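You operate a simulated robot arm through the tools that you are given. There is no shell and no other tool. Be economical: measure what you need, move in short steps, check, and stop when the job is done.

The job below is to be done with a simulated two-armed robot. You get a single attempt, and the scene is never put back.

TASK
Fetch the tall prop from the third level from the bottom of the mould rack and stand it on the middle part of the packing bench. Then take the grey foam pad and put it on the middle part of the setting bench. Then push the right jornavel flap shut. Do these in the order given. Set down upright: tall prop.

Only the result counts: the job must be done as asked and must still hold three seconds after the hand-in. Knocking over, shifting, dropping, spilling or breaking anything else fails it.

THE ROBOT
Two 6-joint arms with two-finger grippers on one trunk, on a base that drives. Base frame: it is fixed to the floor where the robot stands at the start and does not move with it; the origin is under the middle of the robot, x ahead of it, y to its left, z up. Readings come in mm, rad, newtons and seconds.
The left shoulder is at the start at [30, 178, 1038], the right one opposite. With the tool pointing down near the work surface each hand reaches from about 460 to 840 mm from the robot's upright axis, wherever it stands, measured 20 degrees to its own side. Places, roughly: grey foam pad (8x8x2 cm) [900, -1100, 900]; middle part of the packing bench [1000, -1000, 900]; middle part of the setting bench [-2100, -2500, 800]; right jornavel flap [900, -1000, 1000]. Payload 2.54 kg a hand.
The TCP of each hand is the grasp point between the finger pads, 30 mm short of the fingertips. In the tool frame z runs along the fingers and y along their closing line. The gripper opens to 116 mm. The gripper's body begins 95 mm behind the TCP.
Orientation is that of the tool frame in the base frame, as [roll, pitch, yaw] about the fixed x, y, z axes, in that order (R = Rz(yaw) Ry(pitch) Rx(roll)). With the fingers straight down and closing along the base's y, the tool's x points along the base's -x, its y along +y and its z along -z.

THE INTERFACE
- The arms move only by the tool step_arm. It takes "left_steps", "right_steps" or both (then of equal length, played together; a hand with none holds still); each is a list that holds one entry, the list of rows, each a list of 7 numbers: the gripper command, from -1 (fully open) to 1 (shut), values between in proportion, then the shift along the tool's x, y, z in mm, then the turn, a rotation vector about the tool's x, y, z in rad. In form: [[[jaw, tx, ty, tz, ax, ay, az], ...]]. A call has 1 to 8 rows; each row shifts and turns the commanded pose from where the row before left it, along the tool's axes as they then stand. Each row takes 0.2 s and may step no farther than 50 mm and 0.15 rad from the row before; otherwise, or with a gripper value out of range, the whole call is refused. Where a pose cannot be reached the arm comes as near as it can. A force on the tool above 40 N (or 10 N above the force at the start of the call, whichever is more), or a blocked arm, ends the call early, and 0.2 s more pass. The fingers move at their own pace (about 153 mm/s each) and stop on an object; they squeeze with about 42 N. The grip force told is the motor's: it shows also when the fingers shut on nothing. Time passes only in rows, and 0.2 s behind the last, so rows that do not move let the fingers close. The reply holds the time, the measured pose of the TCP, the force on the tool along the base axes, the opening and the grip force, in the units named above and with some noise, with the torque about the TCP (base axes, N m) and any sound that the robot's microphone picked up, and new pictures: "show" is both (left out), scene, wrist or none (wrist: the cameras of the hands that moved).
- Cameras (640 x 400 px; columns grow to the right, rows downward): "scene" is now at [52.3, 12.7, 1770.8]; the picture's right is [0.14, -0.99, 0.00], its down [-0.65, -0.09, -0.76] and it looks along [0.75, 0.11, -0.65] (base axes); focal length 250 px, centre (320, 200). "left" rides on the left gripper at [69, 15, -122] in its tool frame; the picture's right is [-0.21, 0.98, 0.00], its down [-0.83, -0.18, -0.53] and it looks along [-0.52, -0.11, 0.85] (tool axes); focal length 251 px, centre (320, 200). "right" rides on the right gripper at [69, -15, -122] in its tool frame; the picture's right is [0.21, 0.98, 0.00], its down [-0.83, 0.18, -0.53] and it looks along [-0.52, 0.11, 0.85] (tool axes); focal length 251 px, centre (320, 200). There is no depth. A picture from a camera that has moved, and an enlarged one, comes with that camera's place and axes in the base frame and with its lens.
- move_column(by): slides the trunk up (or, below 0, down) by that many mm; the arms and the scene camera ride with it, the base frame stays. It gives what a move gives, with no picture.
- roll_base(legs): drives the robot by 1 to 6 legs, each [ahead, left, turn to the left] in mm, mm and rad, along the robot's own axes; the way and the turn of a leg run together, so that a leg with both is an arc; at most 1500 mm and 3.142 rad a leg. The arms and the cameras ride along, it lands a little off, and it stops where it bumps. It gives what a move gives, and a new picture of the scene camera.
- head_to(pan, tilt): turns the head with the scene camera to pan (to the left, within 2.496 rad either way) and tilt (down, from -0.506 to 1.204), counted from straight ahead of the robot. It gives what a move gives, and a new picture of the scene camera.
- zoom(camera, box): a new picture of the part [left, top, right, bottom] of that camera's present view, enlarged. The clock stands still meanwhile.
- sign_off(): hands the job in; it is judged then, once.

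Go step by step. Nothing tells you exact positions but the pictures and the camera data: compare them with the known pose of the tool, close in by small moves and look again before you grip or let go. The budget is 165 turns and 260 pictures, counting those below and the enlarged ones. Unless the task says otherwise, let go and move clear before handing in.

The tools are called after ">>>" by a JSON object that holds its "name" and its "arguments". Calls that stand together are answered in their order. step_arm: Moves the arms, as the interface text tells. Its arguments: {"type":"object","properties":{"left_steps":{"type":"array","items":{"type":"array","items":{"type":"array","items":{"type":"number"}}}},"right_steps":{"type":"array","items":{"type":"array","items":{"type":"array","items":{"type":"number"}}}},"show":{"type":"string","enum":["both","scene","wrist","none"]}},"required":[]} The other tools are called the same way: move_column (by) slides the trunk up or down; roll_base (legs) drives the base; head_to (pan, tilt) turns the head that bears the scene camera; zoom (camera, box) takes an enlarged picture of a part of a camera's view; sign_off () hands the job in.

At the start:

```text
time_s: 0.0
left_tool_pos: [412.3, 198.5, 1260.6]
left_ee_rot: [3.141, 0.0, 3.14]
left_contact_force: [-0.6, 0.3, 0.1]
left_moment: [0.01, -0.02, -0.03]
left_finger_gap: 115.9
left_grasp_force: 0.0
right_tool_pos: [460.6, -192.9, 1290.1]
right_ee_rot: [3.141, 0.001, -3.141]
right_contact_force: [-0.6, 0.6, 0.9]
right_moment: [0.02, -0.02, -0.01]
right_finger_gap: 115.9
right_grasp_force: 0.0
trunk travel left (down, up): [-250.0, 290.0]
robot x, y, heading: [-2.1, -3.5, -0.003]
head pan, tilt: [0.143, 0.712]
```

scene: 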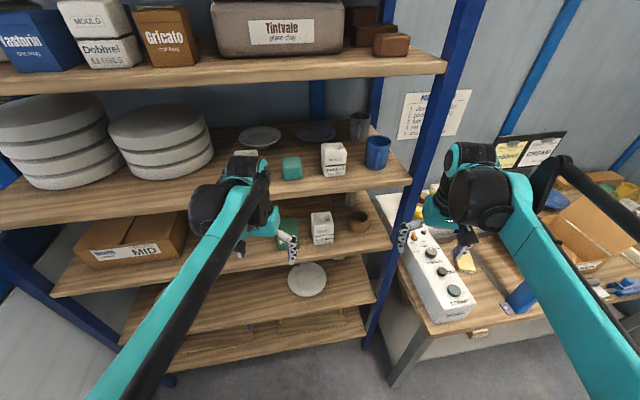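
right: 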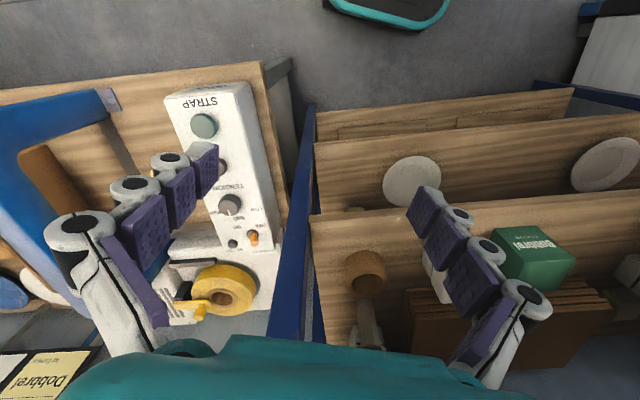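
left: 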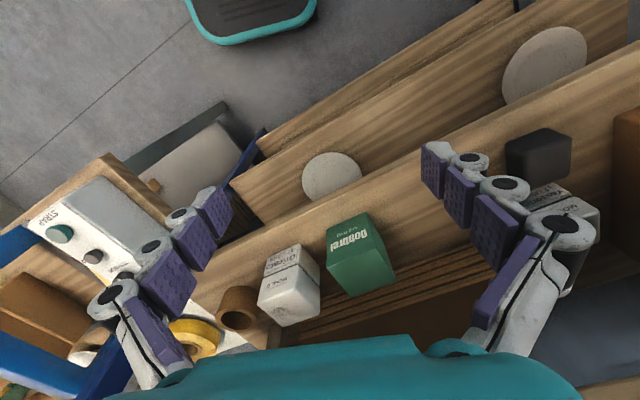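

I see the rack ahead with several shelves, and the packing bench to the right. I'll zoom in to identify the levels and the tall prop.

>>> {"name": "zoom", "arguments": {"camera": "scene", "box": [160, 100, 440, 380]}}

>>> {"name": "zoom", "arguments": {"camera": "scene", "box": [380, 80, 640, 380]}}

>>> {"name": "head_to", "arguments": {"pan": -0.8, "tilt": 0.6}}

```text
1.43 times, centred on (300, 240) of scene
camera zoom: at [52.3, 12.7, 1770.8], right [0.14, -0.99, 0.0], down [-0.65, -0.09, -0.76], along [0.75, 0.11, -0.65], focal length 358 px, centre (349, 143)
```

zoom: 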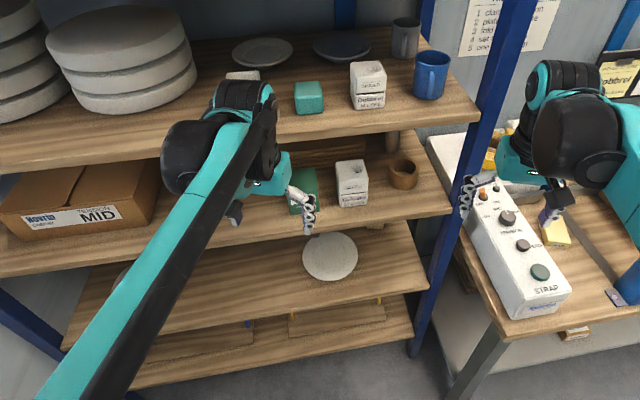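

```text
1.33 times, centred on (510, 230) of scene
camera zoom: at [52.3, 12.7, 1770.8], right [0.14, -0.99, 0.0], down [-0.65, -0.09, -0.76], along [0.75, 0.11, -0.65], focal length 334 px, centre (67, 160)
```

zoom: 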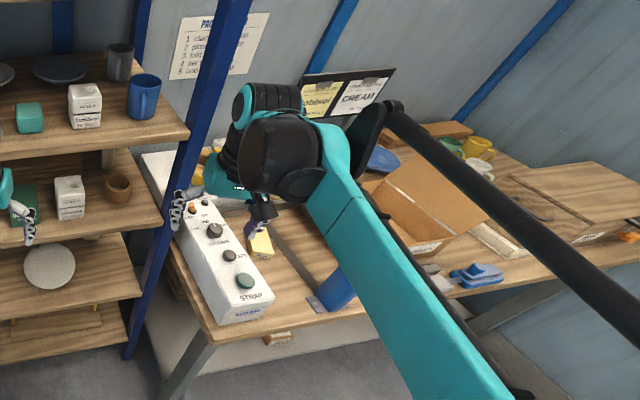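

```text
time_s: 1.2
left_tool_pos: [412.8, 197.8, 1261.3]
left_ee_rot: [3.141, 0.0, 3.141]
left_contact_force: [-0.3, -0.3, -0.3]
left_moment: [-0.03, -0.02, 0.01]
left_finger_gap: 116.0
left_grasp_force: 0.0
right_tool_pos: [461.0, -192.6, 1291.0]
right_ee_rot: [-3.141, 0.0, 3.141]
right_contact_force: [0.0, 0.2, 0.6]
right_moment: [0.01, 0.02, 0.0]
right_finger_gap: 115.9
right_grasp_force: 0.1
trunk travel left (down, up): [-250.0, 290.0]
robot x, y, heading: [-2.2, -3.0, -0.003]
head pan, tilt: [-0.799, 0.6]
camera scene: at [30.4, -62.7, 1780.5], right [-0.72, -0.7, 0.0], down [-0.39, 0.4, -0.82], along [0.58, -0.59, -0.57], focal length 250 px, centre (320, 200)
```

scene: 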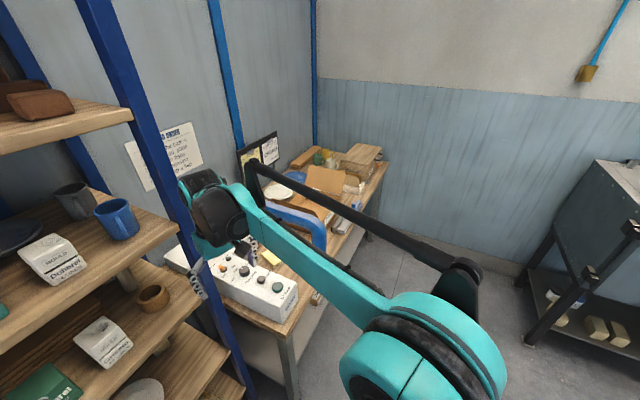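

The bench is right-ahead, with the carton at its far part. I'll look at the rack's lower levels and the rest.

>>> {"name": "head_to", "arguments": {"pan": -0.25, "tilt": 0.9}}

>>> {"name": "zoom", "arguments": {"camera": "scene", "box": [80, 0, 400, 200]}}

>>> {"name": "head_to", "arguments": {"pan": -2.2, "tilt": 0.4}}

```text
time_s: 2.2
left_tool_pos: [412.8, 197.8, 1260.8]
left_ee_rot: [3.141, 0.0, 3.141]
left_contact_force: [0.4, -0.8, -0.1]
left_moment: [0.02, 0.01, -0.04]
left_finger_gap: 116.1
left_grasp_force: 0.1
right_tool_pos: [462.4, -193.2, 1290.3]
right_ee_rot: [3.141, 0.0, -3.14]
right_contact_force: [0.2, 0.2, 0.5]
right_moment: [-0.03, 0.0, 0.02]
right_finger_gap: 116.0
right_grasp_force: 0.1
trunk travel left (down, up): [-250.0, 290.0]
robot x, y, heading: [0.0, 2.1, -0.002]
head pan, tilt: [-0.25, 0.901]
camera scene: at [41.9, -18.1, 1755.8], right [-0.25, -0.97, 0.0], down [-0.76, 0.19, -0.62], along [0.6, -0.15, -0.78], focal length 250 px, centre (320, 200)
```

scene: 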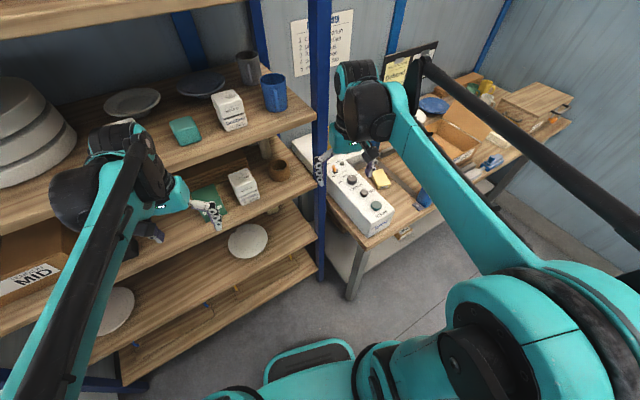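

```text
2.00 times, centred on (240, 100) of scene
camera zoom: at [41.9, -18.1, 1755.8], right [-0.25, -0.97, 0.0], down [-0.76, 0.19, -0.62], along [0.6, -0.15, -0.78], focal length 501 px, centre (480, 400)
```

zoom: 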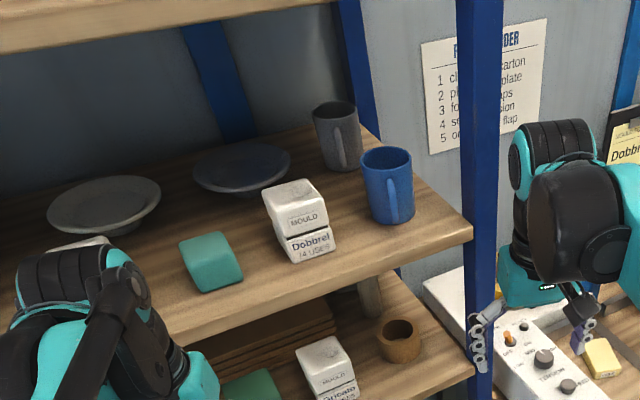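

```text
time_s: 4.1
left_tool_pos: [411.6, 197.6, 1261.3]
left_ee_rot: [3.141, 0.0, 3.14]
left_contact_force: [0.1, -0.4, -0.6]
left_moment: [-0.01, 0.03, 0.01]
left_finger_gap: 116.1
left_grasp_force: 0.1
right_tool_pos: [461.9, -192.8, 1290.0]
right_ee_rot: [-3.141, 0.0, -3.141]
right_contact_force: [0.7, 0.2, -0.2]
right_moment: [0.01, -0.01, 0.0]
right_finger_gap: 115.8
right_grasp_force: 0.0
trunk travel left (down, up): [-250.0, 290.0]
robot x, y, heading: [-1.0, -0.0, 0.003]
head pan, tilt: [-2.201, 0.4]
camera scene: at [-85.8, -74.3, 1798.8], right [-0.81, 0.59, 0.0], down [0.23, 0.31, -0.92], along [-0.54, -0.74, -0.39], focal length 250 px, centre (320, 200)
```

scene: 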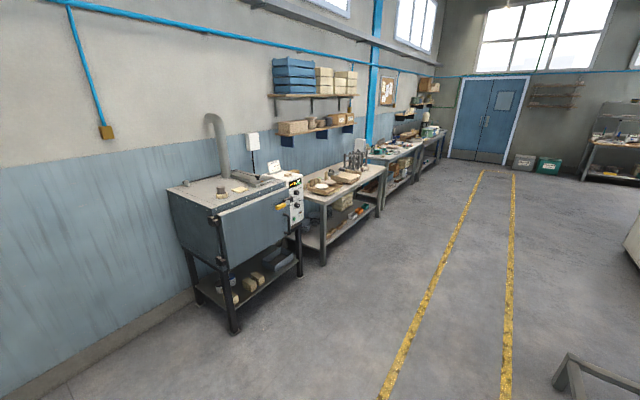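

The setting bench is along the wall behind to the right. Now I'll zoom the right wrist view at the thing behind the brown ring, likely the tall prop.

>>> {"name": "zoom", "arguments": {"camera": "right", "box": [300, 200, 480, 360]}}

>>> {"name": "head_to", "arguments": {"pan": 0.05, "tilt": 0.75}}

>>> {"name": "zoom", "arguments": {"camera": "scene", "box": [240, 120, 400, 260]}}

```text
2.50 times, centred on (390, 280) of right
camera zoom: at [390.4, -208.1, 1411.6], right [-0.21, 0.98, 0.0], down [0.83, 0.18, 0.53], along [0.52, 0.11, -0.85], focal length 629 px, centre (145, 0)
```

zoom: 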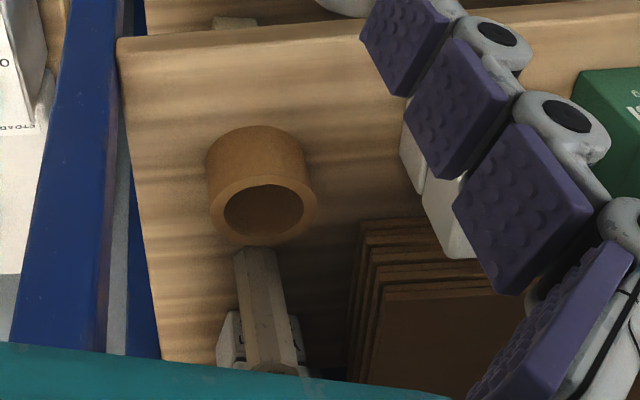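

```text
time_s: 6.2
left_tool_pos: [411.9, 198.5, 1261.0]
left_ee_rot: [3.141, 0.0, -3.141]
left_contact_force: [0.3, -0.3, -0.1]
left_moment: [-0.02, 0.03, 0.0]
left_finger_gap: 116.0
left_grasp_force: 0.0
right_tool_pos: [461.5, -192.4, 1291.4]
right_ee_rot: [3.141, -0.002, -3.141]
right_contact_force: [0.9, -0.1, 0.1]
right_moment: [0.0, -0.01, 0.01]
right_finger_gap: 115.9
right_grasp_force: 0.0
trunk travel left (down, up): [-250.0, 290.0]
robot x, y, heading: [-1.1, -0.5, -0.0]
head pan, tilt: [0.051, 0.75]
camera scene: at [51.5, 4.7, 1767.7], right [0.05, -1.0, 0.0], down [-0.68, -0.03, -0.73], along [0.73, 0.04, -0.68], focal length 250 px, centre (320, 200)
```

scene: 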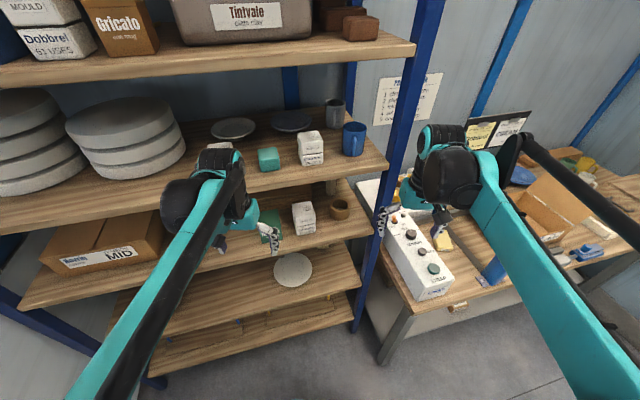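

```text
2.86 times, centred on (320, 190) of scene
camera zoom: at [51.5, 4.7, 1767.7], right [0.05, -1.0, 0.0], down [-0.68, -0.03, -0.73], along [0.73, 0.04, -0.68], focal length 715 px, centre (320, 229)
```

zoom: 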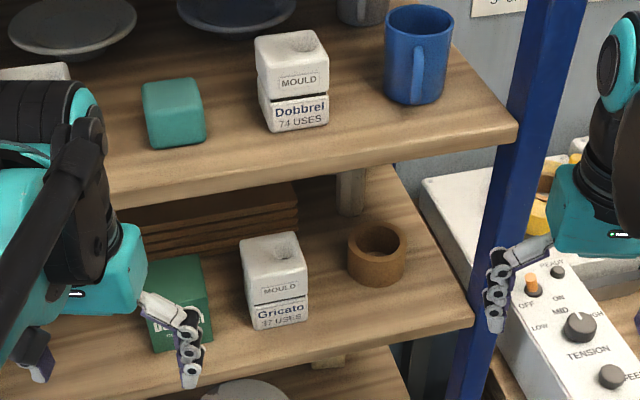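

The tall prop is a pale post standing on the third level right behind the brown ring; the furniture is turned about 20° to the left of my heading. I'll square up to the rack first.

>>> {"name": "roll_base", "arguments": {"legs": [[0, 0, 0.345], [0, -110, 0]]}}

>>> {"name": "head_to", "arguments": {"pan": -0.3, "tilt": 0.75}}

```text
time_s: 8.5
left_tool_pos: [356.7, 222.4, 1260.9]
left_ee_rot: [-3.141, 0.0, -2.785]
left_contact_force: [0.3, -0.1, 1.0]
left_moment: [0.05, 0.03, 0.02]
left_finger_gap: 115.8
left_grasp_force: 0.0
right_tool_pos: [540.2, -126.1, 1290.8]
right_ee_rot: [-3.141, 0.0, -2.786]
right_contact_force: [-0.2, 0.3, 0.0]
right_moment: [0.02, -0.01, 0.01]
right_finger_gap: 115.9
right_grasp_force: 0.1
trunk travel left (down, up): [-250.0, 290.0]
robot x, y, heading: [39.3, -108.2, 0.357]
head pan, tilt: [0.051, 0.75]
camera scene: at [86.9, -84.5, 1767.6], right [0.4, -0.92, 0.0], down [-0.63, -0.27, -0.73], along [0.67, 0.29, -0.68], focal length 250 px, centre (320, 200)
```

scene: 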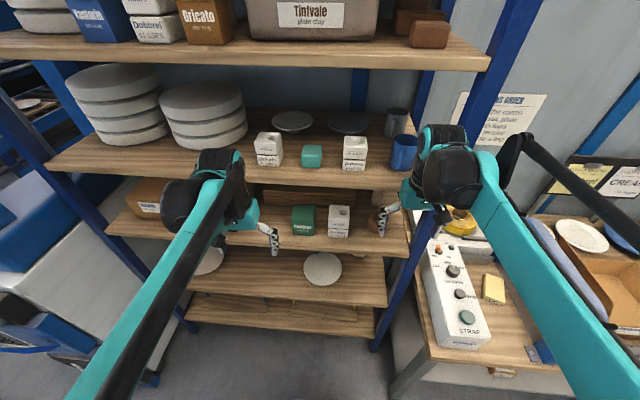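

```text
time_s: 9.3
left_tool_pos: [356.9, 222.0, 1260.3]
left_ee_rot: [-3.142, 0.0, -2.785]
left_contact_force: [-0.6, 0.1, 0.3]
left_moment: [-0.03, -0.02, -0.03]
left_finger_gap: 116.1
left_grasp_force: 0.0
right_tool_pos: [539.4, -125.3, 1290.5]
right_ee_rot: [-3.141, 0.001, -2.784]
right_contact_force: [-0.9, -0.4, 0.1]
right_moment: [-0.01, 0.01, -0.01]
right_finger_gap: 116.1
right_grasp_force: 0.0
trunk travel left (down, up): [-250.0, 290.0]
robot x, y, heading: [36.8, -106.8, 0.355]
head pan, tilt: [-0.3, 0.75]
camera scene: at [92.9, -111.0, 1767.7], right [0.06, -1.0, 0.0], down [-0.68, -0.04, -0.73], along [0.73, 0.04, -0.68], focal length 250 px, centre (320, 200)
```

scene: 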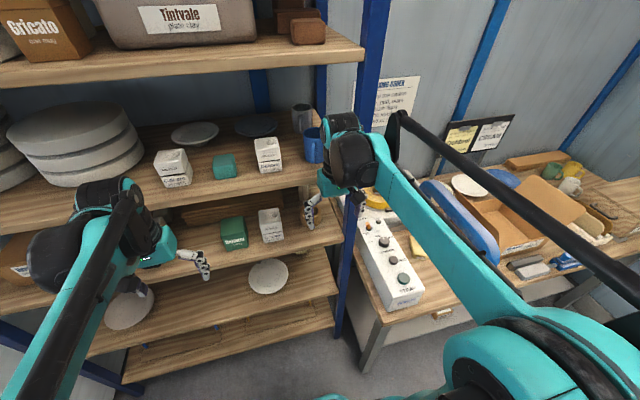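

Roughly squared up. Now I'll try spinning the right hand half a turn about its axis so the wrist camera ends up above when the fingers point forward.

>>> {"name": "step_arm", "arguments": {"right_steps": [[[-1, 0, 0, 0, 0, 0, 0.15], [-1, 0, 0, 0, 0, 0, 0.15], [-1, 0, 0, 0, 0, 0, 0.15], [-1, 0, 0, 0, 0, 0, 0.15], [-1, 0, 0, 0, 0, 0, 0.15], [-1, 0, 0, 0, 0, 0, 0.15], [-1, 0, 0, 0, 0, 0, 0.15], [-1, 0, 0, 0, 0, 0, 0.15]]], "show": "none"}}

>>> {"name": "step_arm", "arguments": {"right_steps": [[[-1, 0, 0, 0, 0, 0, 0.15], [-1, 0, 0, 0, 0, 0, 0.15], [-1, 0, 0, 0, 0, 0, 0.15], [-1, 0, 0, 0, 0, 0, 0.15], [-1, 0, 0, 0, 0, 0, 0.15], [-1, 0, 0, 0, 0, 0, 0.15], [-1, 0, 0, 0, 0, 0, 0.15], [-1, 0, 0, 0, 0, 0, 0.15]]], "show": "none"}}

>>> {"name": "step_arm", "arguments": {"right_steps": [[[-1, 0, 0, 0, 0, 0, 0.15], [-1, 0, 0, 0, 0, 0, 0.15], [-1, 0, 0, 0, 0, 0, 0.15], [-1, 0, 0, 0, 0, 0, 0.15], [-1, 0, 0, 0, 0, 0, 0.14]]], "show": "scene"}}

```text
time_s: 11.1
left_tool_pos: [356.4, 223.5, 1260.7]
left_ee_rot: [-3.141, -0.001, -2.786]
left_contact_force: [-0.3, 0.4, -0.7]
left_moment: [0.02, -0.02, -0.03]
left_finger_gap: 116.1
left_grasp_force: 0.1
right_tool_pos: [539.6, -125.6, 1290.8]
right_ee_rot: [3.142, 0.0, 2.295]
right_contact_force: [-0.4, -0.1, 0.2]
right_moment: [0.01, 0.0, 0.02]
right_finger_gap: 115.9
right_grasp_force: 0.0
trunk travel left (down, up): [-250.0, 290.0]
robot x, y, heading: [36.6, -107.9, 0.356]
head pan, tilt: [-0.3, 0.75]
```

```text
time_s: 12.9
left_tool_pos: [356.0, 222.2, 1261.4]
left_ee_rot: [-3.142, 0.001, -2.785]
left_contact_force: [0.0, 0.6, -0.6]
left_moment: [-0.03, -0.01, -0.01]
left_finger_gap: 115.8
left_grasp_force: 0.1
right_tool_pos: [539.7, -125.4, 1289.4]
right_ee_rot: [-3.141, -0.001, 1.095]
right_contact_force: [0.1, -0.5, -0.6]
right_moment: [-0.01, 0.02, 0.03]
right_finger_gap: 116.0
right_grasp_force: 0.0
trunk travel left (down, up): [-250.0, 290.0]
robot x, y, heading: [43.2, -106.1, 0.353]
head pan, tilt: [-0.3, 0.75]
```

```text
time_s: 14.1
left_tool_pos: [357.7, 220.8, 1261.5]
left_ee_rot: [3.14, 0.0, -2.787]
left_contact_force: [0.0, 0.5, 0.4]
left_moment: [0.02, -0.02, 0.02]
left_finger_gap: 116.1
left_grasp_force: 0.1
right_tool_pos: [548.1, -158.0, 1290.0]
right_ee_rot: [-3.13, -0.002, 0.371]
right_contact_force: [-0.1, -1.1, -0.6]
right_moment: [0.06, 0.0, 0.0]
right_finger_gap: 116.0
right_grasp_force: 0.0
right hand out of reach, approached as far as the arm can: row 5
trunk travel left (down, up): [-250.0, 290.0]
robot x, y, heading: [42.8, -105.3, 0.357]
head pan, tilt: [-0.3, 0.75]
camera scene: at [93.8, -114.1, 1767.6], right [0.06, -1.0, 0.0], down [-0.68, -0.04, -0.73], along [0.73, 0.04, -0.68], focal length 250 px, centre (320, 200)
```

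scene: 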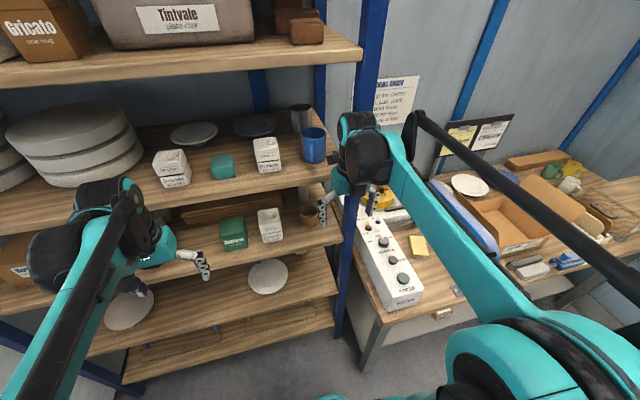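

The half-turn nearly hits a joint limit but worked. Now pitch the fingers forward about the tool's y.

>>> {"name": "step_arm", "arguments": {"right_steps": [[[-1, 0, 0, 0, 0, 0, -0.05], [-1, 0, 0, 0, 0, 0.15, 0], [-1, 0, 0, 0, 0, 0.15, 0], [-1, 0, 0, 0, 0, 0.15, 0], [-1, 0, 0, 0, 0, 0.15, 0], [-1, 0, 0, 0, 0, 0.15, 0]]], "show": "none"}}

>>> {"name": "step_arm", "arguments": {"right_steps": [[[-1, 0, 0, 0, 0, 0.15, 0], [-1, 0, 0, 0, 0, 0.15, 0], [-1, 0, 0, 0, 0, 0.15, 0], [-1, 0, 0, 0, 0, 0.15, 0], [-1, 0, 0, 0, 0, 0.1, 0]]], "show": "both"}}

```text
time_s: 15.5
left_tool_pos: [355.6, 223.8, 1261.5]
left_ee_rot: [-3.141, -0.001, -2.786]
left_contact_force: [-0.7, 0.6, 0.5]
left_moment: [0.03, 0.0, -0.01]
left_finger_gap: 115.8
left_grasp_force: 0.1
right_tool_pos: [547.4, -158.2, 1291.1]
right_ee_rot: [3.141, -0.753, 0.412]
right_contact_force: [-0.4, -0.5, 0.2]
right_moment: [0.02, -0.03, -0.01]
right_finger_gap: 116.0
right_grasp_force: 0.1
trunk travel left (down, up): [-250.0, 290.0]
robot x, y, heading: [38.5, -104.8, 0.357]
head pan, tilt: [-0.3, 0.75]
```

```text
time_s: 16.7
left_tool_pos: [357.4, 223.0, 1260.2]
left_ee_rot: [-3.142, 0.0, -2.786]
left_contact_force: [-0.8, 0.9, -0.3]
left_moment: [0.01, 0.01, -0.05]
left_finger_gap: 116.0
left_grasp_force: 0.2
right_tool_pos: [549.5, -157.1, 1288.5]
right_ee_rot: [3.141, -1.45, 0.409]
right_contact_force: [1.1, 0.1, -0.1]
right_moment: [0.01, 0.02, 0.06]
right_finger_gap: 116.0
right_grasp_force: 0.0
trunk travel left (down, up): [-250.0, 290.0]
robot x, y, heading: [41.8, -104.7, 0.354]
head pan, tilt: [-0.3, 0.75]
camera scene: at [93.9, -111.8, 1767.6], right [0.06, -1.0, 0.0], down [-0.68, -0.04, -0.73], along [0.73, 0.04, -0.68], focal length 250 px, centre (320, 200)
camera right: at [436.7, -188.4, 1372.3], right [0.41, -0.89, 0.21], down [-0.51, -0.42, -0.76], along [0.76, 0.2, -0.62], focal length 251 px, centre (320, 200)
```

scene: 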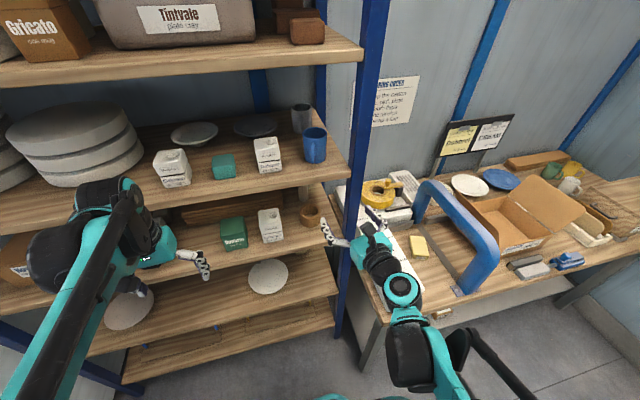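
right: 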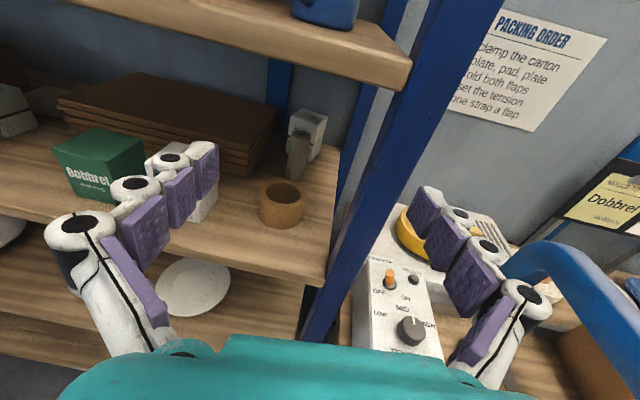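

The hand now points forward with a clear view of the prop behind the ring. Zooming in.

>>> {"name": "zoom", "arguments": {"camera": "right", "box": [200, 80, 380, 240]}}

>>> {"name": "zoom", "arguments": {"camera": "scene", "box": [400, 110, 640, 310]}}

```text
2.50 times, centred on (290, 160) of right
camera zoom: at [436.7, -188.4, 1372.3], right [0.41, -0.89, 0.21], down [-0.51, -0.42, -0.76], along [0.76, 0.2, -0.62], focal length 629 px, centre (395, 300)
```

zoom: 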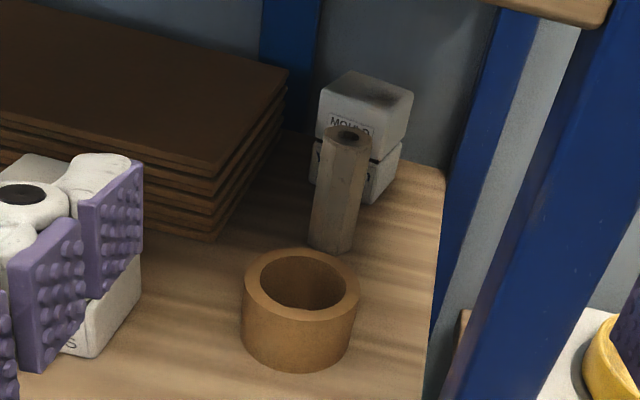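

```text
2.00 times, centred on (520, 210) of scene
camera zoom: at [93.9, -111.8, 1767.6], right [0.06, -1.0, 0.0], down [-0.68, -0.04, -0.73], along [0.73, 0.04, -0.68], focal length 501 px, centre (-80, 180)
```

zoom: 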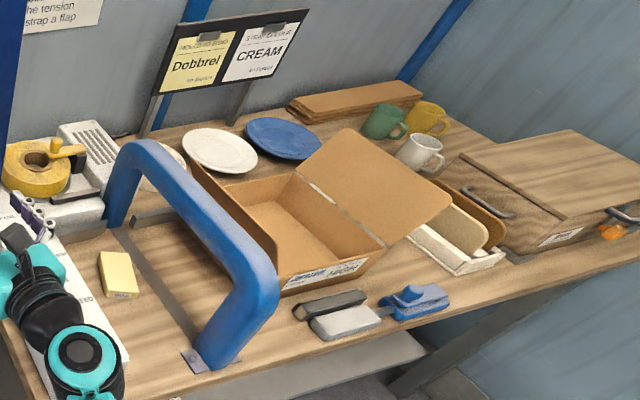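

Prop sits at about (883, 5), 1038–1145 high, ring in front with rim at ~1088; I'll come in tilted ~0.3 rad down, over the ring. First set orientation and a narrower opening.

>>> {"name": "step_arm", "arguments": {"right_steps": [[[-0.45, 0, 0, 0, -0.14, 0, 0], [-0.45, 0, 0, 0, 0, -0.15, 0], [-0.45, -30, -33, 35, 0, -0.03, 0], [-0.45, -31, -33, 35, 0, 0, 0], [-0.45, 0, 0, 0, 0, 0, 0]]], "show": "both"}}

```text
refused: row 3 steps farther than a row can; nothing moved
```

>>> {"name": "step_arm", "arguments": {"right_steps": [[[-0.45, 0, 0, 0, -0.14, 0, 0], [-0.45, 0, 0, 0, 0, -0.15, 0], [-0.45, -20, -22, 24, 0, -0.03, 0], [-0.45, -20, -22, 24, 0, 0, 0], [-0.45, -21, -22, 23, 0, 0, 0], [-0.45, 0, 0, 0, 0, 0, 0]]], "show": "both"}}

```text
time_s: 18.1
left_tool_pos: [355.6, 222.9, 1261.3]
left_ee_rot: [-3.141, 0.003, -2.787]
left_contact_force: [0.5, -0.4, 0.2]
left_moment: [-0.01, -0.05, 0.03]
left_finger_gap: 116.2
left_grasp_force: 0.1
right_tool_pos: [595.0, -140.9, 1206.2]
right_ee_rot: [3.091, -1.272, 0.331]
right_contact_force: [0.0, -0.1, -0.4]
right_moment: [-0.01, 0.01, 0.02]
right_finger_gap: 84.0
right_grasp_force: 0.1
right hand out of reach, approached as far as the arm can: row 1, 3, 4, 5
trunk travel left (down, up): [-250.0, 290.0]
robot x, y, heading: [38.1, -105.9, 0.352]
head pan, tilt: [-0.3, 0.75]
camera scene: at [91.2, -112.3, 1767.7], right [0.06, -1.0, 0.0], down [-0.68, -0.04, -0.73], along [0.73, 0.04, -0.68], focal length 250 px, centre (320, 200)
camera right: at [495.2, -151.2, 1306.8], right [0.33, -0.92, 0.22], down [-0.67, -0.39, -0.63], along [0.66, 0.06, -0.75], focal length 251 px, centre (320, 200)
```

scene: 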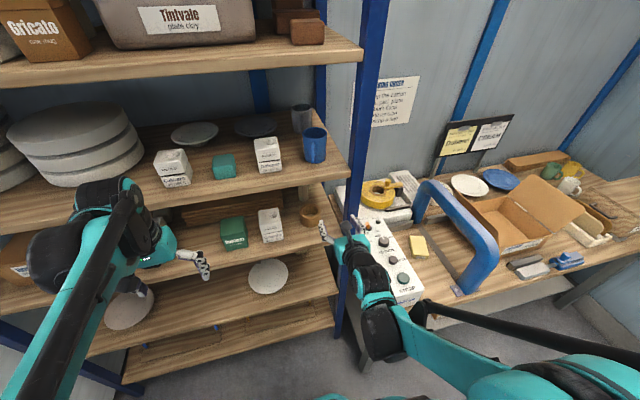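
right: 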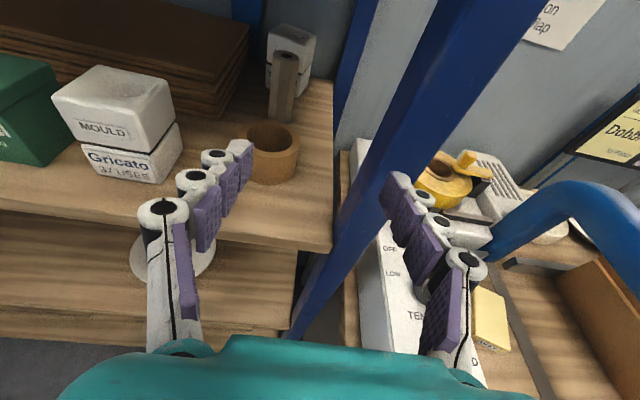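

The axis is right but the hand sits ~62 mm too far right; I'll shift the base left instead.

>>> {"name": "roll_base", "arguments": {"legs": [[0, 65, 0]]}}

>>> {"name": "step_arm", "arguments": {"right_steps": [[[-0.45, 0, 0, 40, 0, 0, 0], [-0.45, 0, 0, 40, 0, 0, 0]]], "show": "both"}}

```text
time_s: 19.1
left_tool_pos: [332.8, 286.4, 1260.8]
left_ee_rot: [-3.139, 0.0, -2.786]
left_contact_force: [-1.2, 1.1, 0.1]
left_moment: [-0.07, -0.05, -0.02]
left_finger_gap: 115.9
left_grasp_force: 0.0
right_tool_pos: [573.1, -76.9, 1206.5]
right_ee_rot: [3.083, -1.27, 0.336]
right_contact_force: [-0.2, 0.9, -0.3]
right_moment: [-0.07, 0.0, -0.07]
right_finger_gap: 84.1
right_grasp_force: 0.0
trunk travel left (down, up): [-250.0, 290.0]
robot x, y, heading: [17.5, -48.3, 0.355]
head pan, tilt: [-0.3, 0.75]
camera scene: at [69.0, -47.7, 1767.7], right [0.06, -1.0, 0.0], down [-0.68, -0.04, -0.73], along [0.73, 0.04, -0.68], focal length 250 px, centre (320, 200)
```

scene: 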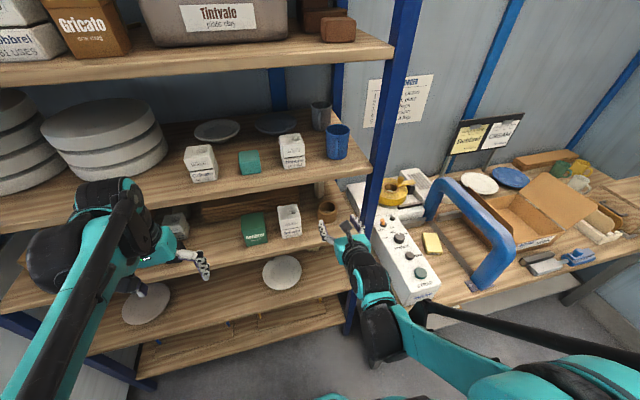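

```text
time_s: 19.7
left_tool_pos: [335.1, 286.7, 1260.0]
left_ee_rot: [-3.141, 0.0, -2.784]
left_contact_force: [0.2, -0.4, -0.2]
left_moment: [-0.06, 0.02, 0.02]
left_finger_gap: 116.1
left_grasp_force: 0.0
right_tool_pos: [644.9, -56.9, 1183.2]
right_ee_rot: [3.091, -1.269, 0.332]
right_contact_force: [0.2, 0.2, -0.7]
right_moment: [-0.04, -0.04, -0.01]
right_finger_gap: 84.1
right_grasp_force: 0.0
trunk travel left (down, up): [-250.0, 290.0]
robot x, y, heading: [13.6, -42.4, 0.359]
head pan, tilt: [-0.3, 0.75]
camera scene: at [71.2, -49.2, 1767.6], right [0.06, -1.0, 0.0], down [-0.68, -0.04, -0.73], along [0.73, 0.04, -0.68], focal length 250 px, centre (320, 200)
camera right: at [546.4, -69.0, 1284.1], right [0.33, -0.92, 0.22], down [-0.67, -0.4, -0.63], along [0.66, 0.06, -0.75], focal length 251 px, centre (320, 200)
```

scene: 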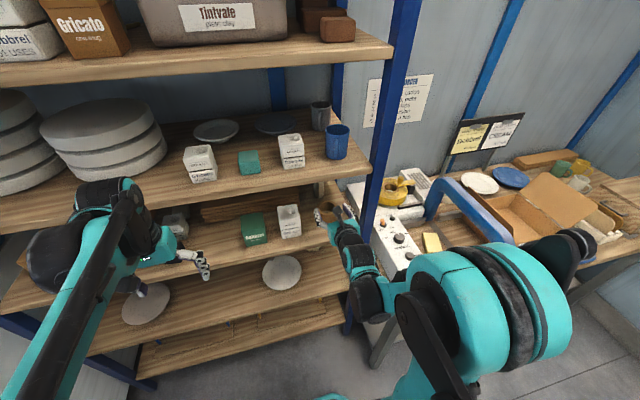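
right: 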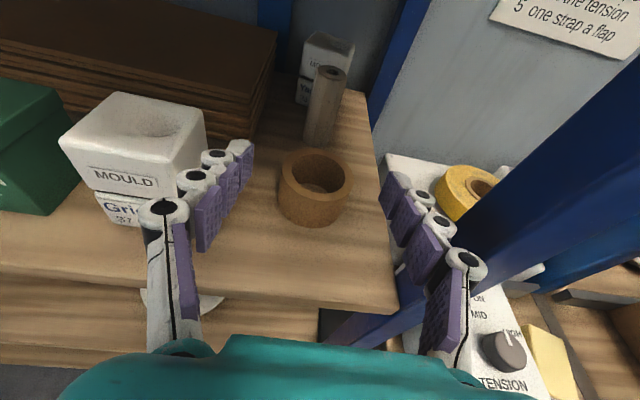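

On line; prop at about (886, 1). I'll advance 160 mm with a 10 mm shift right, then look again.

>>> {"name": "step_arm", "arguments": {"right_steps": [[[-0.45, 0, 10, 30, 0, 0, 0], [-0.45, 0, 0, 40, 0, 0, 0], [-0.45, 0, 0, 40, 0, 0, 0], [-0.45, 0, 0, 40, 0, 0, 0]]], "show": "both"}}

```text
time_s: 20.7
left_tool_pos: [335.4, 284.3, 1259.2]
left_ee_rot: [-3.141, -0.002, -2.785]
left_contact_force: [1.2, -0.5, 0.1]
left_moment: [-0.01, 0.01, -0.02]
left_finger_gap: 115.8
left_grasp_force: 0.0
right_tool_pos: [788.3, -27.3, 1136.0]
right_ee_rot: [3.09, -1.268, 0.331]
right_contact_force: [0.3, 0.1, -0.1]
right_moment: [0.0, 0.02, -0.01]
right_finger_gap: 83.9
right_grasp_force: 0.1
trunk travel left (down, up): [-250.0, 290.0]
robot x, y, heading: [12.6, -46.5, 0.354]
head pan, tilt: [-0.3, 0.75]
camera scene: at [72.1, -49.8, 1767.6], right [0.06, -1.0, 0.0], down [-0.68, -0.04, -0.73], along [0.73, 0.04, -0.68], focal length 250 px, centre (320, 200)
camera right: at [689.4, -38.8, 1236.7], right [0.33, -0.92, 0.22], down [-0.67, -0.39, -0.63], along [0.66, 0.06, -0.75], focal length 251 px, centre (320, 200)
```

scene: 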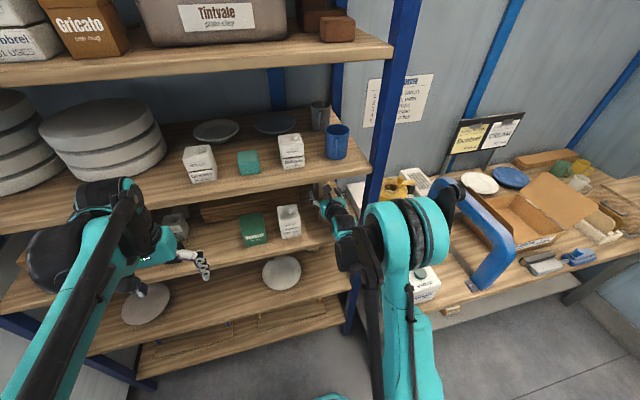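
right: 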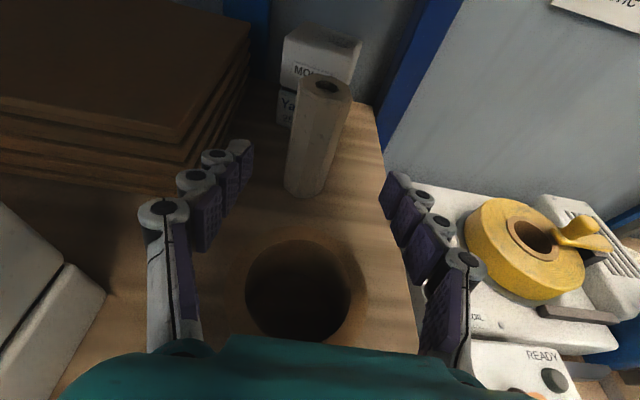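

Aligned on the prop, which I place at (880, 1). Advance the last ~98 mm.

>>> {"name": "step_arm", "arguments": {"right_steps": [[[-0.45, 0, 0, 35, 0, 0, 0], [-0.45, 0, 0, 33, 0, 0, 0], [-0.45, 0, 0, 30, 0, 0, 0]]], "show": "wrist"}}

```text
time_s: 21.5
left_tool_pos: [336.0, 284.3, 1259.6]
left_ee_rot: [-3.141, -0.004, -2.786]
left_contact_force: [0.5, -0.2, 0.0]
left_moment: [0.0, 0.05, -0.01]
left_finger_gap: 116.0
left_grasp_force: 0.1
right_tool_pos: [879.8, -2.0, 1105.9]
right_ee_rot: [3.091, -1.269, 0.328]
right_contact_force: [0.0, -0.3, -0.5]
right_moment: [0.0, 0.02, -0.01]
right_finger_gap: 83.8
right_grasp_force: 0.1
trunk travel left (down, up): [-250.0, 290.0]
robot x, y, heading: [18.3, -50.2, 0.354]
head pan, tilt: [-0.3, 0.75]
camera right: at [780.0, -13.8, 1206.6], right [0.33, -0.92, 0.22], down [-0.67, -0.39, -0.63], along [0.66, 0.06, -0.75], focal length 251 px, centre (320, 200)
```

right: 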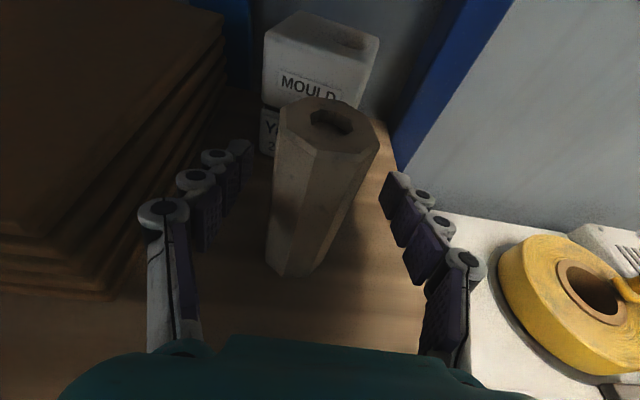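

The octagonal prop is between the fingers. Closing.

>>> {"name": "step_arm", "arguments": {"right_steps": [[[0, 0, 0, 0, 0, 0, 0], [0.5, 0, 0, 0, 0, 0, 0], [1, 0, 0, 0, 0, 0, 0], [1, 0, 0, 0, 0, 0, 0]]], "show": "wrist"}}

```text
time_s: 22.5
left_tool_pos: [334.2, 284.6, 1261.1]
left_ee_rot: [3.14, 0.001, -2.786]
left_contact_force: [-0.1, 0.3, 0.3]
left_moment: [0.04, 0.02, -0.01]
left_finger_gap: 116.0
left_grasp_force: 0.1
right_tool_pos: [877.3, -3.0, 1107.8]
right_ee_rot: [3.09, -1.271, 0.331]
right_contact_force: [0.0, 1.7, 2.5]
right_moment: [0.14, 0.03, 0.01]
right_finger_gap: 37.3
right_grasp_force: 41.0
trunk travel left (down, up): [-250.0, 290.0]
robot x, y, heading: [16.1, -44.9, 0.357]
head pan, tilt: [-0.3, 0.75]
camera right: at [777.9, -13.8, 1207.9], right [0.33, -0.92, 0.22], down [-0.67, -0.39, -0.63], along [0.66, 0.06, -0.75], focal length 251 px, centre (320, 200)
```

right: 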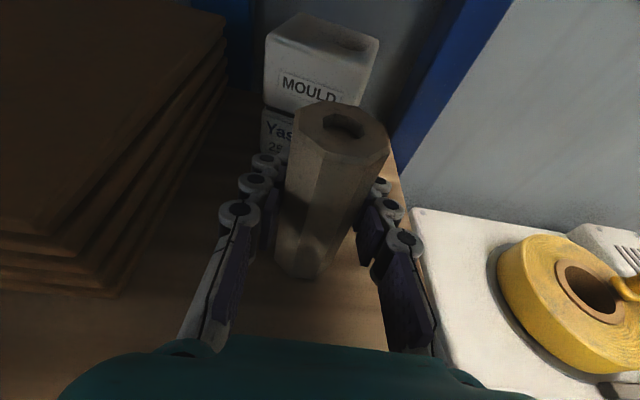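

Gripped at 37 mm. Lift a bit and back, staying above the ring rim and under the shelf above.

>>> {"name": "step_arm", "arguments": {"right_steps": [[[1, 14, 0, -4, 0, 0, 0], [1, 15, 0, -5, 0, 0, 0], [1, 21, 0, -33, 0, 0, 0], [1, 8, 0, -28, 0, 0, 0]]], "show": "both"}}

```text
time_s: 23.5
left_tool_pos: [332.8, 285.2, 1260.9]
left_ee_rot: [-3.142, 0.001, -2.786]
left_contact_force: [0.2, 0.6, 0.1]
left_moment: [-0.02, 0.0, -0.02]
left_finger_gap: 116.1
left_grasp_force: 0.2
right_tool_pos: [828.4, -14.3, 1184.4]
right_ee_rot: [3.091, -1.27, 0.331]
right_contact_force: [-0.7, -1.2, -1.6]
right_moment: [0.02, -0.06, 0.0]
right_finger_gap: 37.1
right_grasp_force: 42.3
trunk travel left (down, up): [-250.0, 290.0]
robot x, y, heading: [16.8, -48.5, 0.36]
head pan, tilt: [-0.3, 0.75]
camera scene: at [69.7, -50.4, 1767.7], right [0.06, -1.0, 0.0], down [-0.68, -0.04, -0.73], along [0.73, 0.04, -0.68], focal length 250 px, centre (320, 200)
camera right: at [729.8, -25.1, 1286.0], right [0.33, -0.92, 0.22], down [-0.67, -0.39, -0.63], along [0.66, 0.06, -0.75], focal length 251 px, centre (320, 200)
```

scene: 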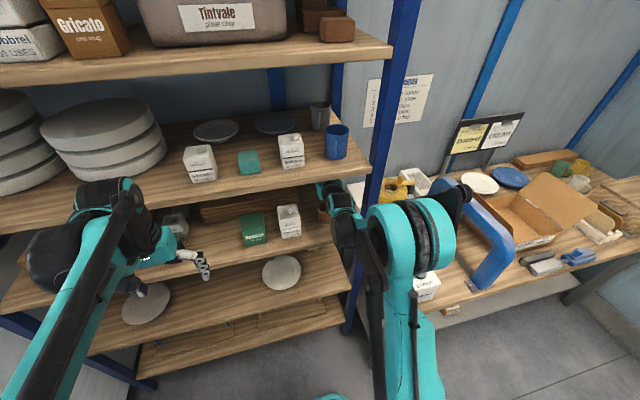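
right: 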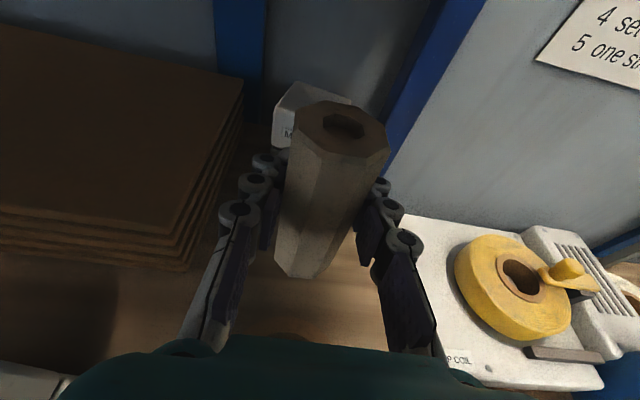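

Prop clear of the shelf (bottom ~1116). Retract horizontally out over the ring, slightly lower.

>>> {"name": "step_arm", "arguments": {"right_steps": [[[1, -17, 0, -36, 0, 0, 0], [1, -15, 0, -37, 0, 0, 0], [1, -12, 0, -38, 0, 0, 0], [1, -12, 0, -38, 0, 0, 0], [1, -12, 0, -38, 0, 0, 0], [1, -12, 0, -38, 0, 0, 0]]], "show": "both"}}

```text
time_s: 24.9
left_tool_pos: [331.6, 283.3, 1260.8]
left_ee_rot: [-3.14, 0.003, -2.783]
left_contact_force: [-0.1, -0.1, 0.1]
left_moment: [0.0, -0.05, -0.01]
left_finger_gap: 115.9
left_grasp_force: 0.0
right_tool_pos: [596.6, -81.5, 1174.9]
right_ee_rot: [3.089, -1.271, 0.332]
right_contact_force: [0.0, 0.0, -3.1]
right_moment: [0.03, 0.0, 0.01]
right_finger_gap: 37.4
right_grasp_force: 41.9
trunk travel left (down, up): [-250.0, 290.0]
robot x, y, heading: [20.5, -44.1, 0.354]
head pan, tilt: [-0.3, 0.75]
camera scene: at [67.8, -51.0, 1767.7], right [0.06, -1.0, 0.0], down [-0.68, -0.04, -0.73], along [0.73, 0.04, -0.68], focal length 250 px, centre (320, 200)
camera right: at [497.5, -92.3, 1274.7], right [0.33, -0.92, 0.22], down [-0.67, -0.39, -0.63], along [0.66, 0.06, -0.74], focal length 251 px, centre (320, 200)
```

scene: 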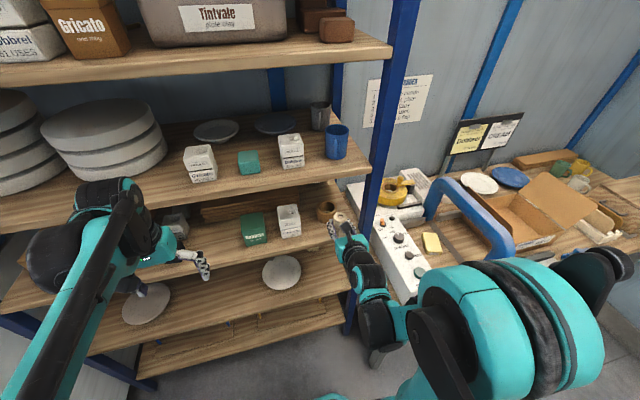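
right: 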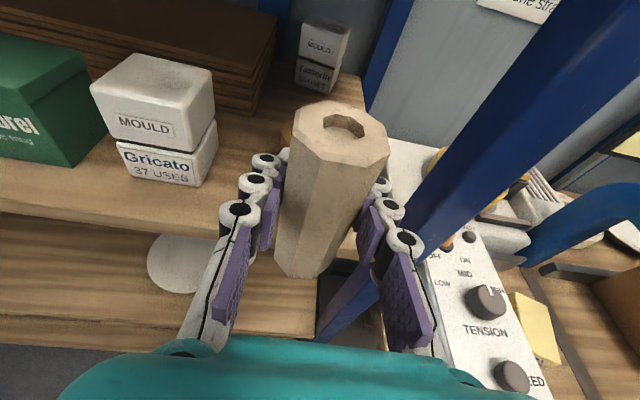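

Prop is clear of the rack. I'll back away and drive right to face the middle of the packing bench.

>>> {"name": "roll_base", "arguments": {"legs": [[-300, 0, 0], [0, -500, 0]]}}

>>> {"name": "roll_base", "arguments": {"legs": [[0, -400, 0]]}}

>>> {"name": "head_to", "arguments": {"pan": -0.1, "tilt": 0.6}}

```text
time_s: 29.6
left_tool_pos: [235.0, -292.9, 1260.8]
left_ee_rot: [3.14, 0.0, -2.774]
left_contact_force: [0.5, 0.3, 0.2]
left_moment: [0.03, 0.02, 0.01]
left_finger_gap: 116.0
left_grasp_force: 0.1
right_tool_pos: [502.8, -656.3, 1174.5]
right_ee_rot: [3.091, -1.27, 0.338]
right_contact_force: [0.2, -0.3, -1.5]
right_moment: [0.04, 0.0, 0.01]
right_finger_gap: 36.6
right_grasp_force: 42.4
trunk travel left (down, up): [-250.0, 290.0]
robot x, y, heading: [-81.3, -625.7, 0.366]
head pan, tilt: [-0.3, 0.75]
camera scene: at [-26.3, -631.1, 1767.6], right [0.07, -1.0, 0.0], down [-0.68, -0.04, -0.73], along [0.73, 0.05, -0.68], focal length 250 px, centre (320, 200)
```

scene: 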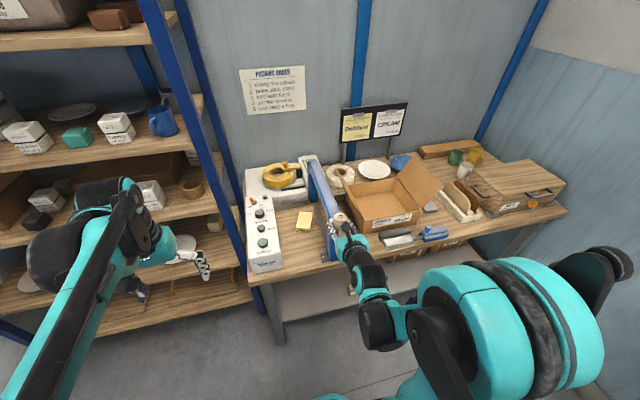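

```text
time_s: 32.1
left_tool_pos: [380.1, -674.5, 1260.1]
left_ee_rot: [3.141, -0.001, -2.768]
left_contact_force: [0.5, -0.1, -0.2]
left_moment: [-0.01, 0.03, 0.03]
left_finger_gap: 116.0
left_grasp_force: 0.1
right_tool_pos: [650.5, -1036.1, 1172.3]
right_ee_rot: [3.092, -1.272, 0.344]
right_contact_force: [-0.2, -0.4, -2.1]
right_moment: [-0.01, -0.04, 0.01]
right_finger_gap: 36.8
right_grasp_force: 42.3
trunk travel left (down, up): [-250.0, 290.0]
robot x, y, heading: [70.2, -1008.4, 0.368]
head pan, tilt: [-0.3, 0.75]
camera scene: at [121.8, -1013.4, 1767.6], right [0.07, -1.0, 0.0], down [-0.68, -0.05, -0.73], along [0.73, 0.05, -0.68], focal length 250 px, centre (320, 200)
```

scene: 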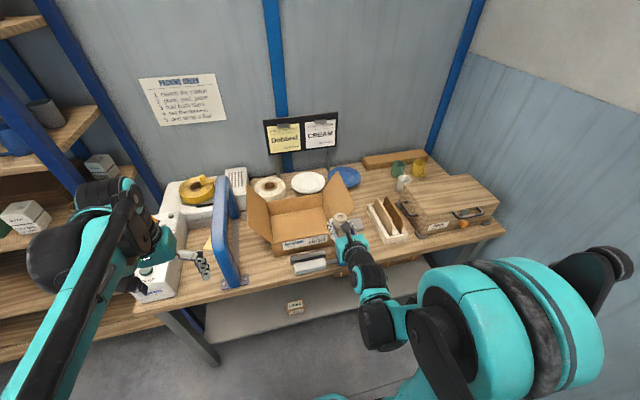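

```text
time_s: 32.8
left_tool_pos: [379.8, -674.1, 1259.1]
left_ee_rot: [3.141, 0.0, -2.77]
left_contact_force: [0.3, 0.4, -0.9]
left_moment: [0.0, 0.02, 0.0]
left_finger_gap: 116.0
left_grasp_force: 0.0
right_tool_pos: [650.1, -1035.0, 1173.1]
right_ee_rot: [3.089, -1.27, 0.345]
right_contact_force: [0.0, 0.0, -2.3]
right_moment: [0.02, -0.01, -0.03]
right_finger_gap: 36.6
right_grasp_force: 41.5
trunk travel left (down, up): [-250.0, 290.0]
robot x, y, heading: [65.4, -1008.8, 0.378]
head pan, tilt: [-0.099, 0.6]
camera scene: at [123.8, -994.4, 1780.5], right [0.27, -0.96, 0.0], down [-0.54, -0.15, -0.82], along [0.79, 0.22, -0.57], focal length 250 px, centre (320, 200)
```

scene: 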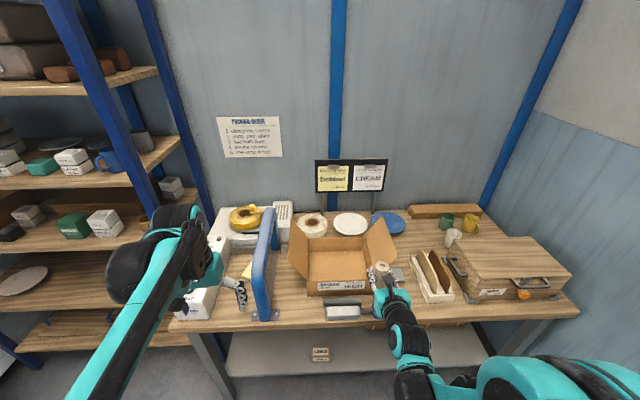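

Now facing the bench. Zoom for details of the carton and the free space.

>>> {"name": "zoom", "arguments": {"camera": "scene", "box": [200, 180, 480, 350]}}

>>> {"name": "zoom", "arguments": {"camera": "right", "box": [0, 0, 640, 400]}}

```text
2.29 times, centred on (340, 265) of scene
camera zoom: at [123.8, -994.4, 1780.5], right [0.27, -0.96, 0.0], down [-0.54, -0.15, -0.82], along [0.79, 0.22, -0.57], focal length 572 px, centre (274, 51)
```

zoom: 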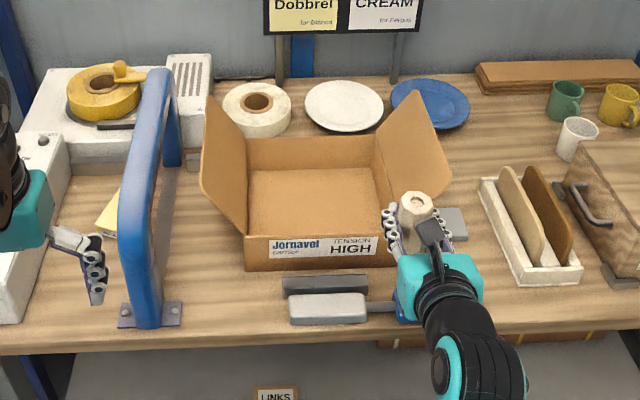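

```text
1.00 times, centred on (320, 200) of right (not enlarged: the box is as wide or as high as the picture)
camera zoom: at [551.4, -1047.2, 1274.0], right [0.35, -0.91, 0.22], down [-0.67, -0.4, -0.63], along [0.66, 0.07, -0.75], focal length 251 px, centre (320, 200)
```

zoom: 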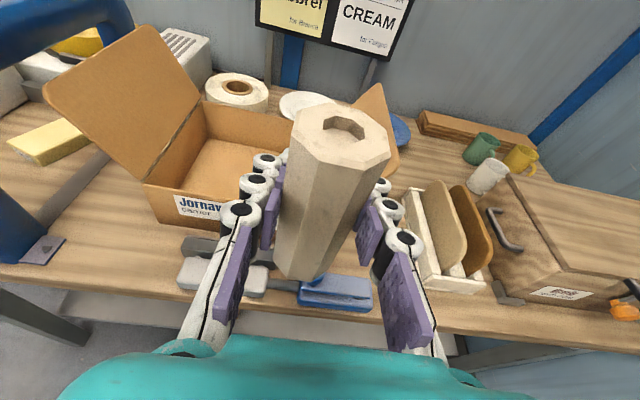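

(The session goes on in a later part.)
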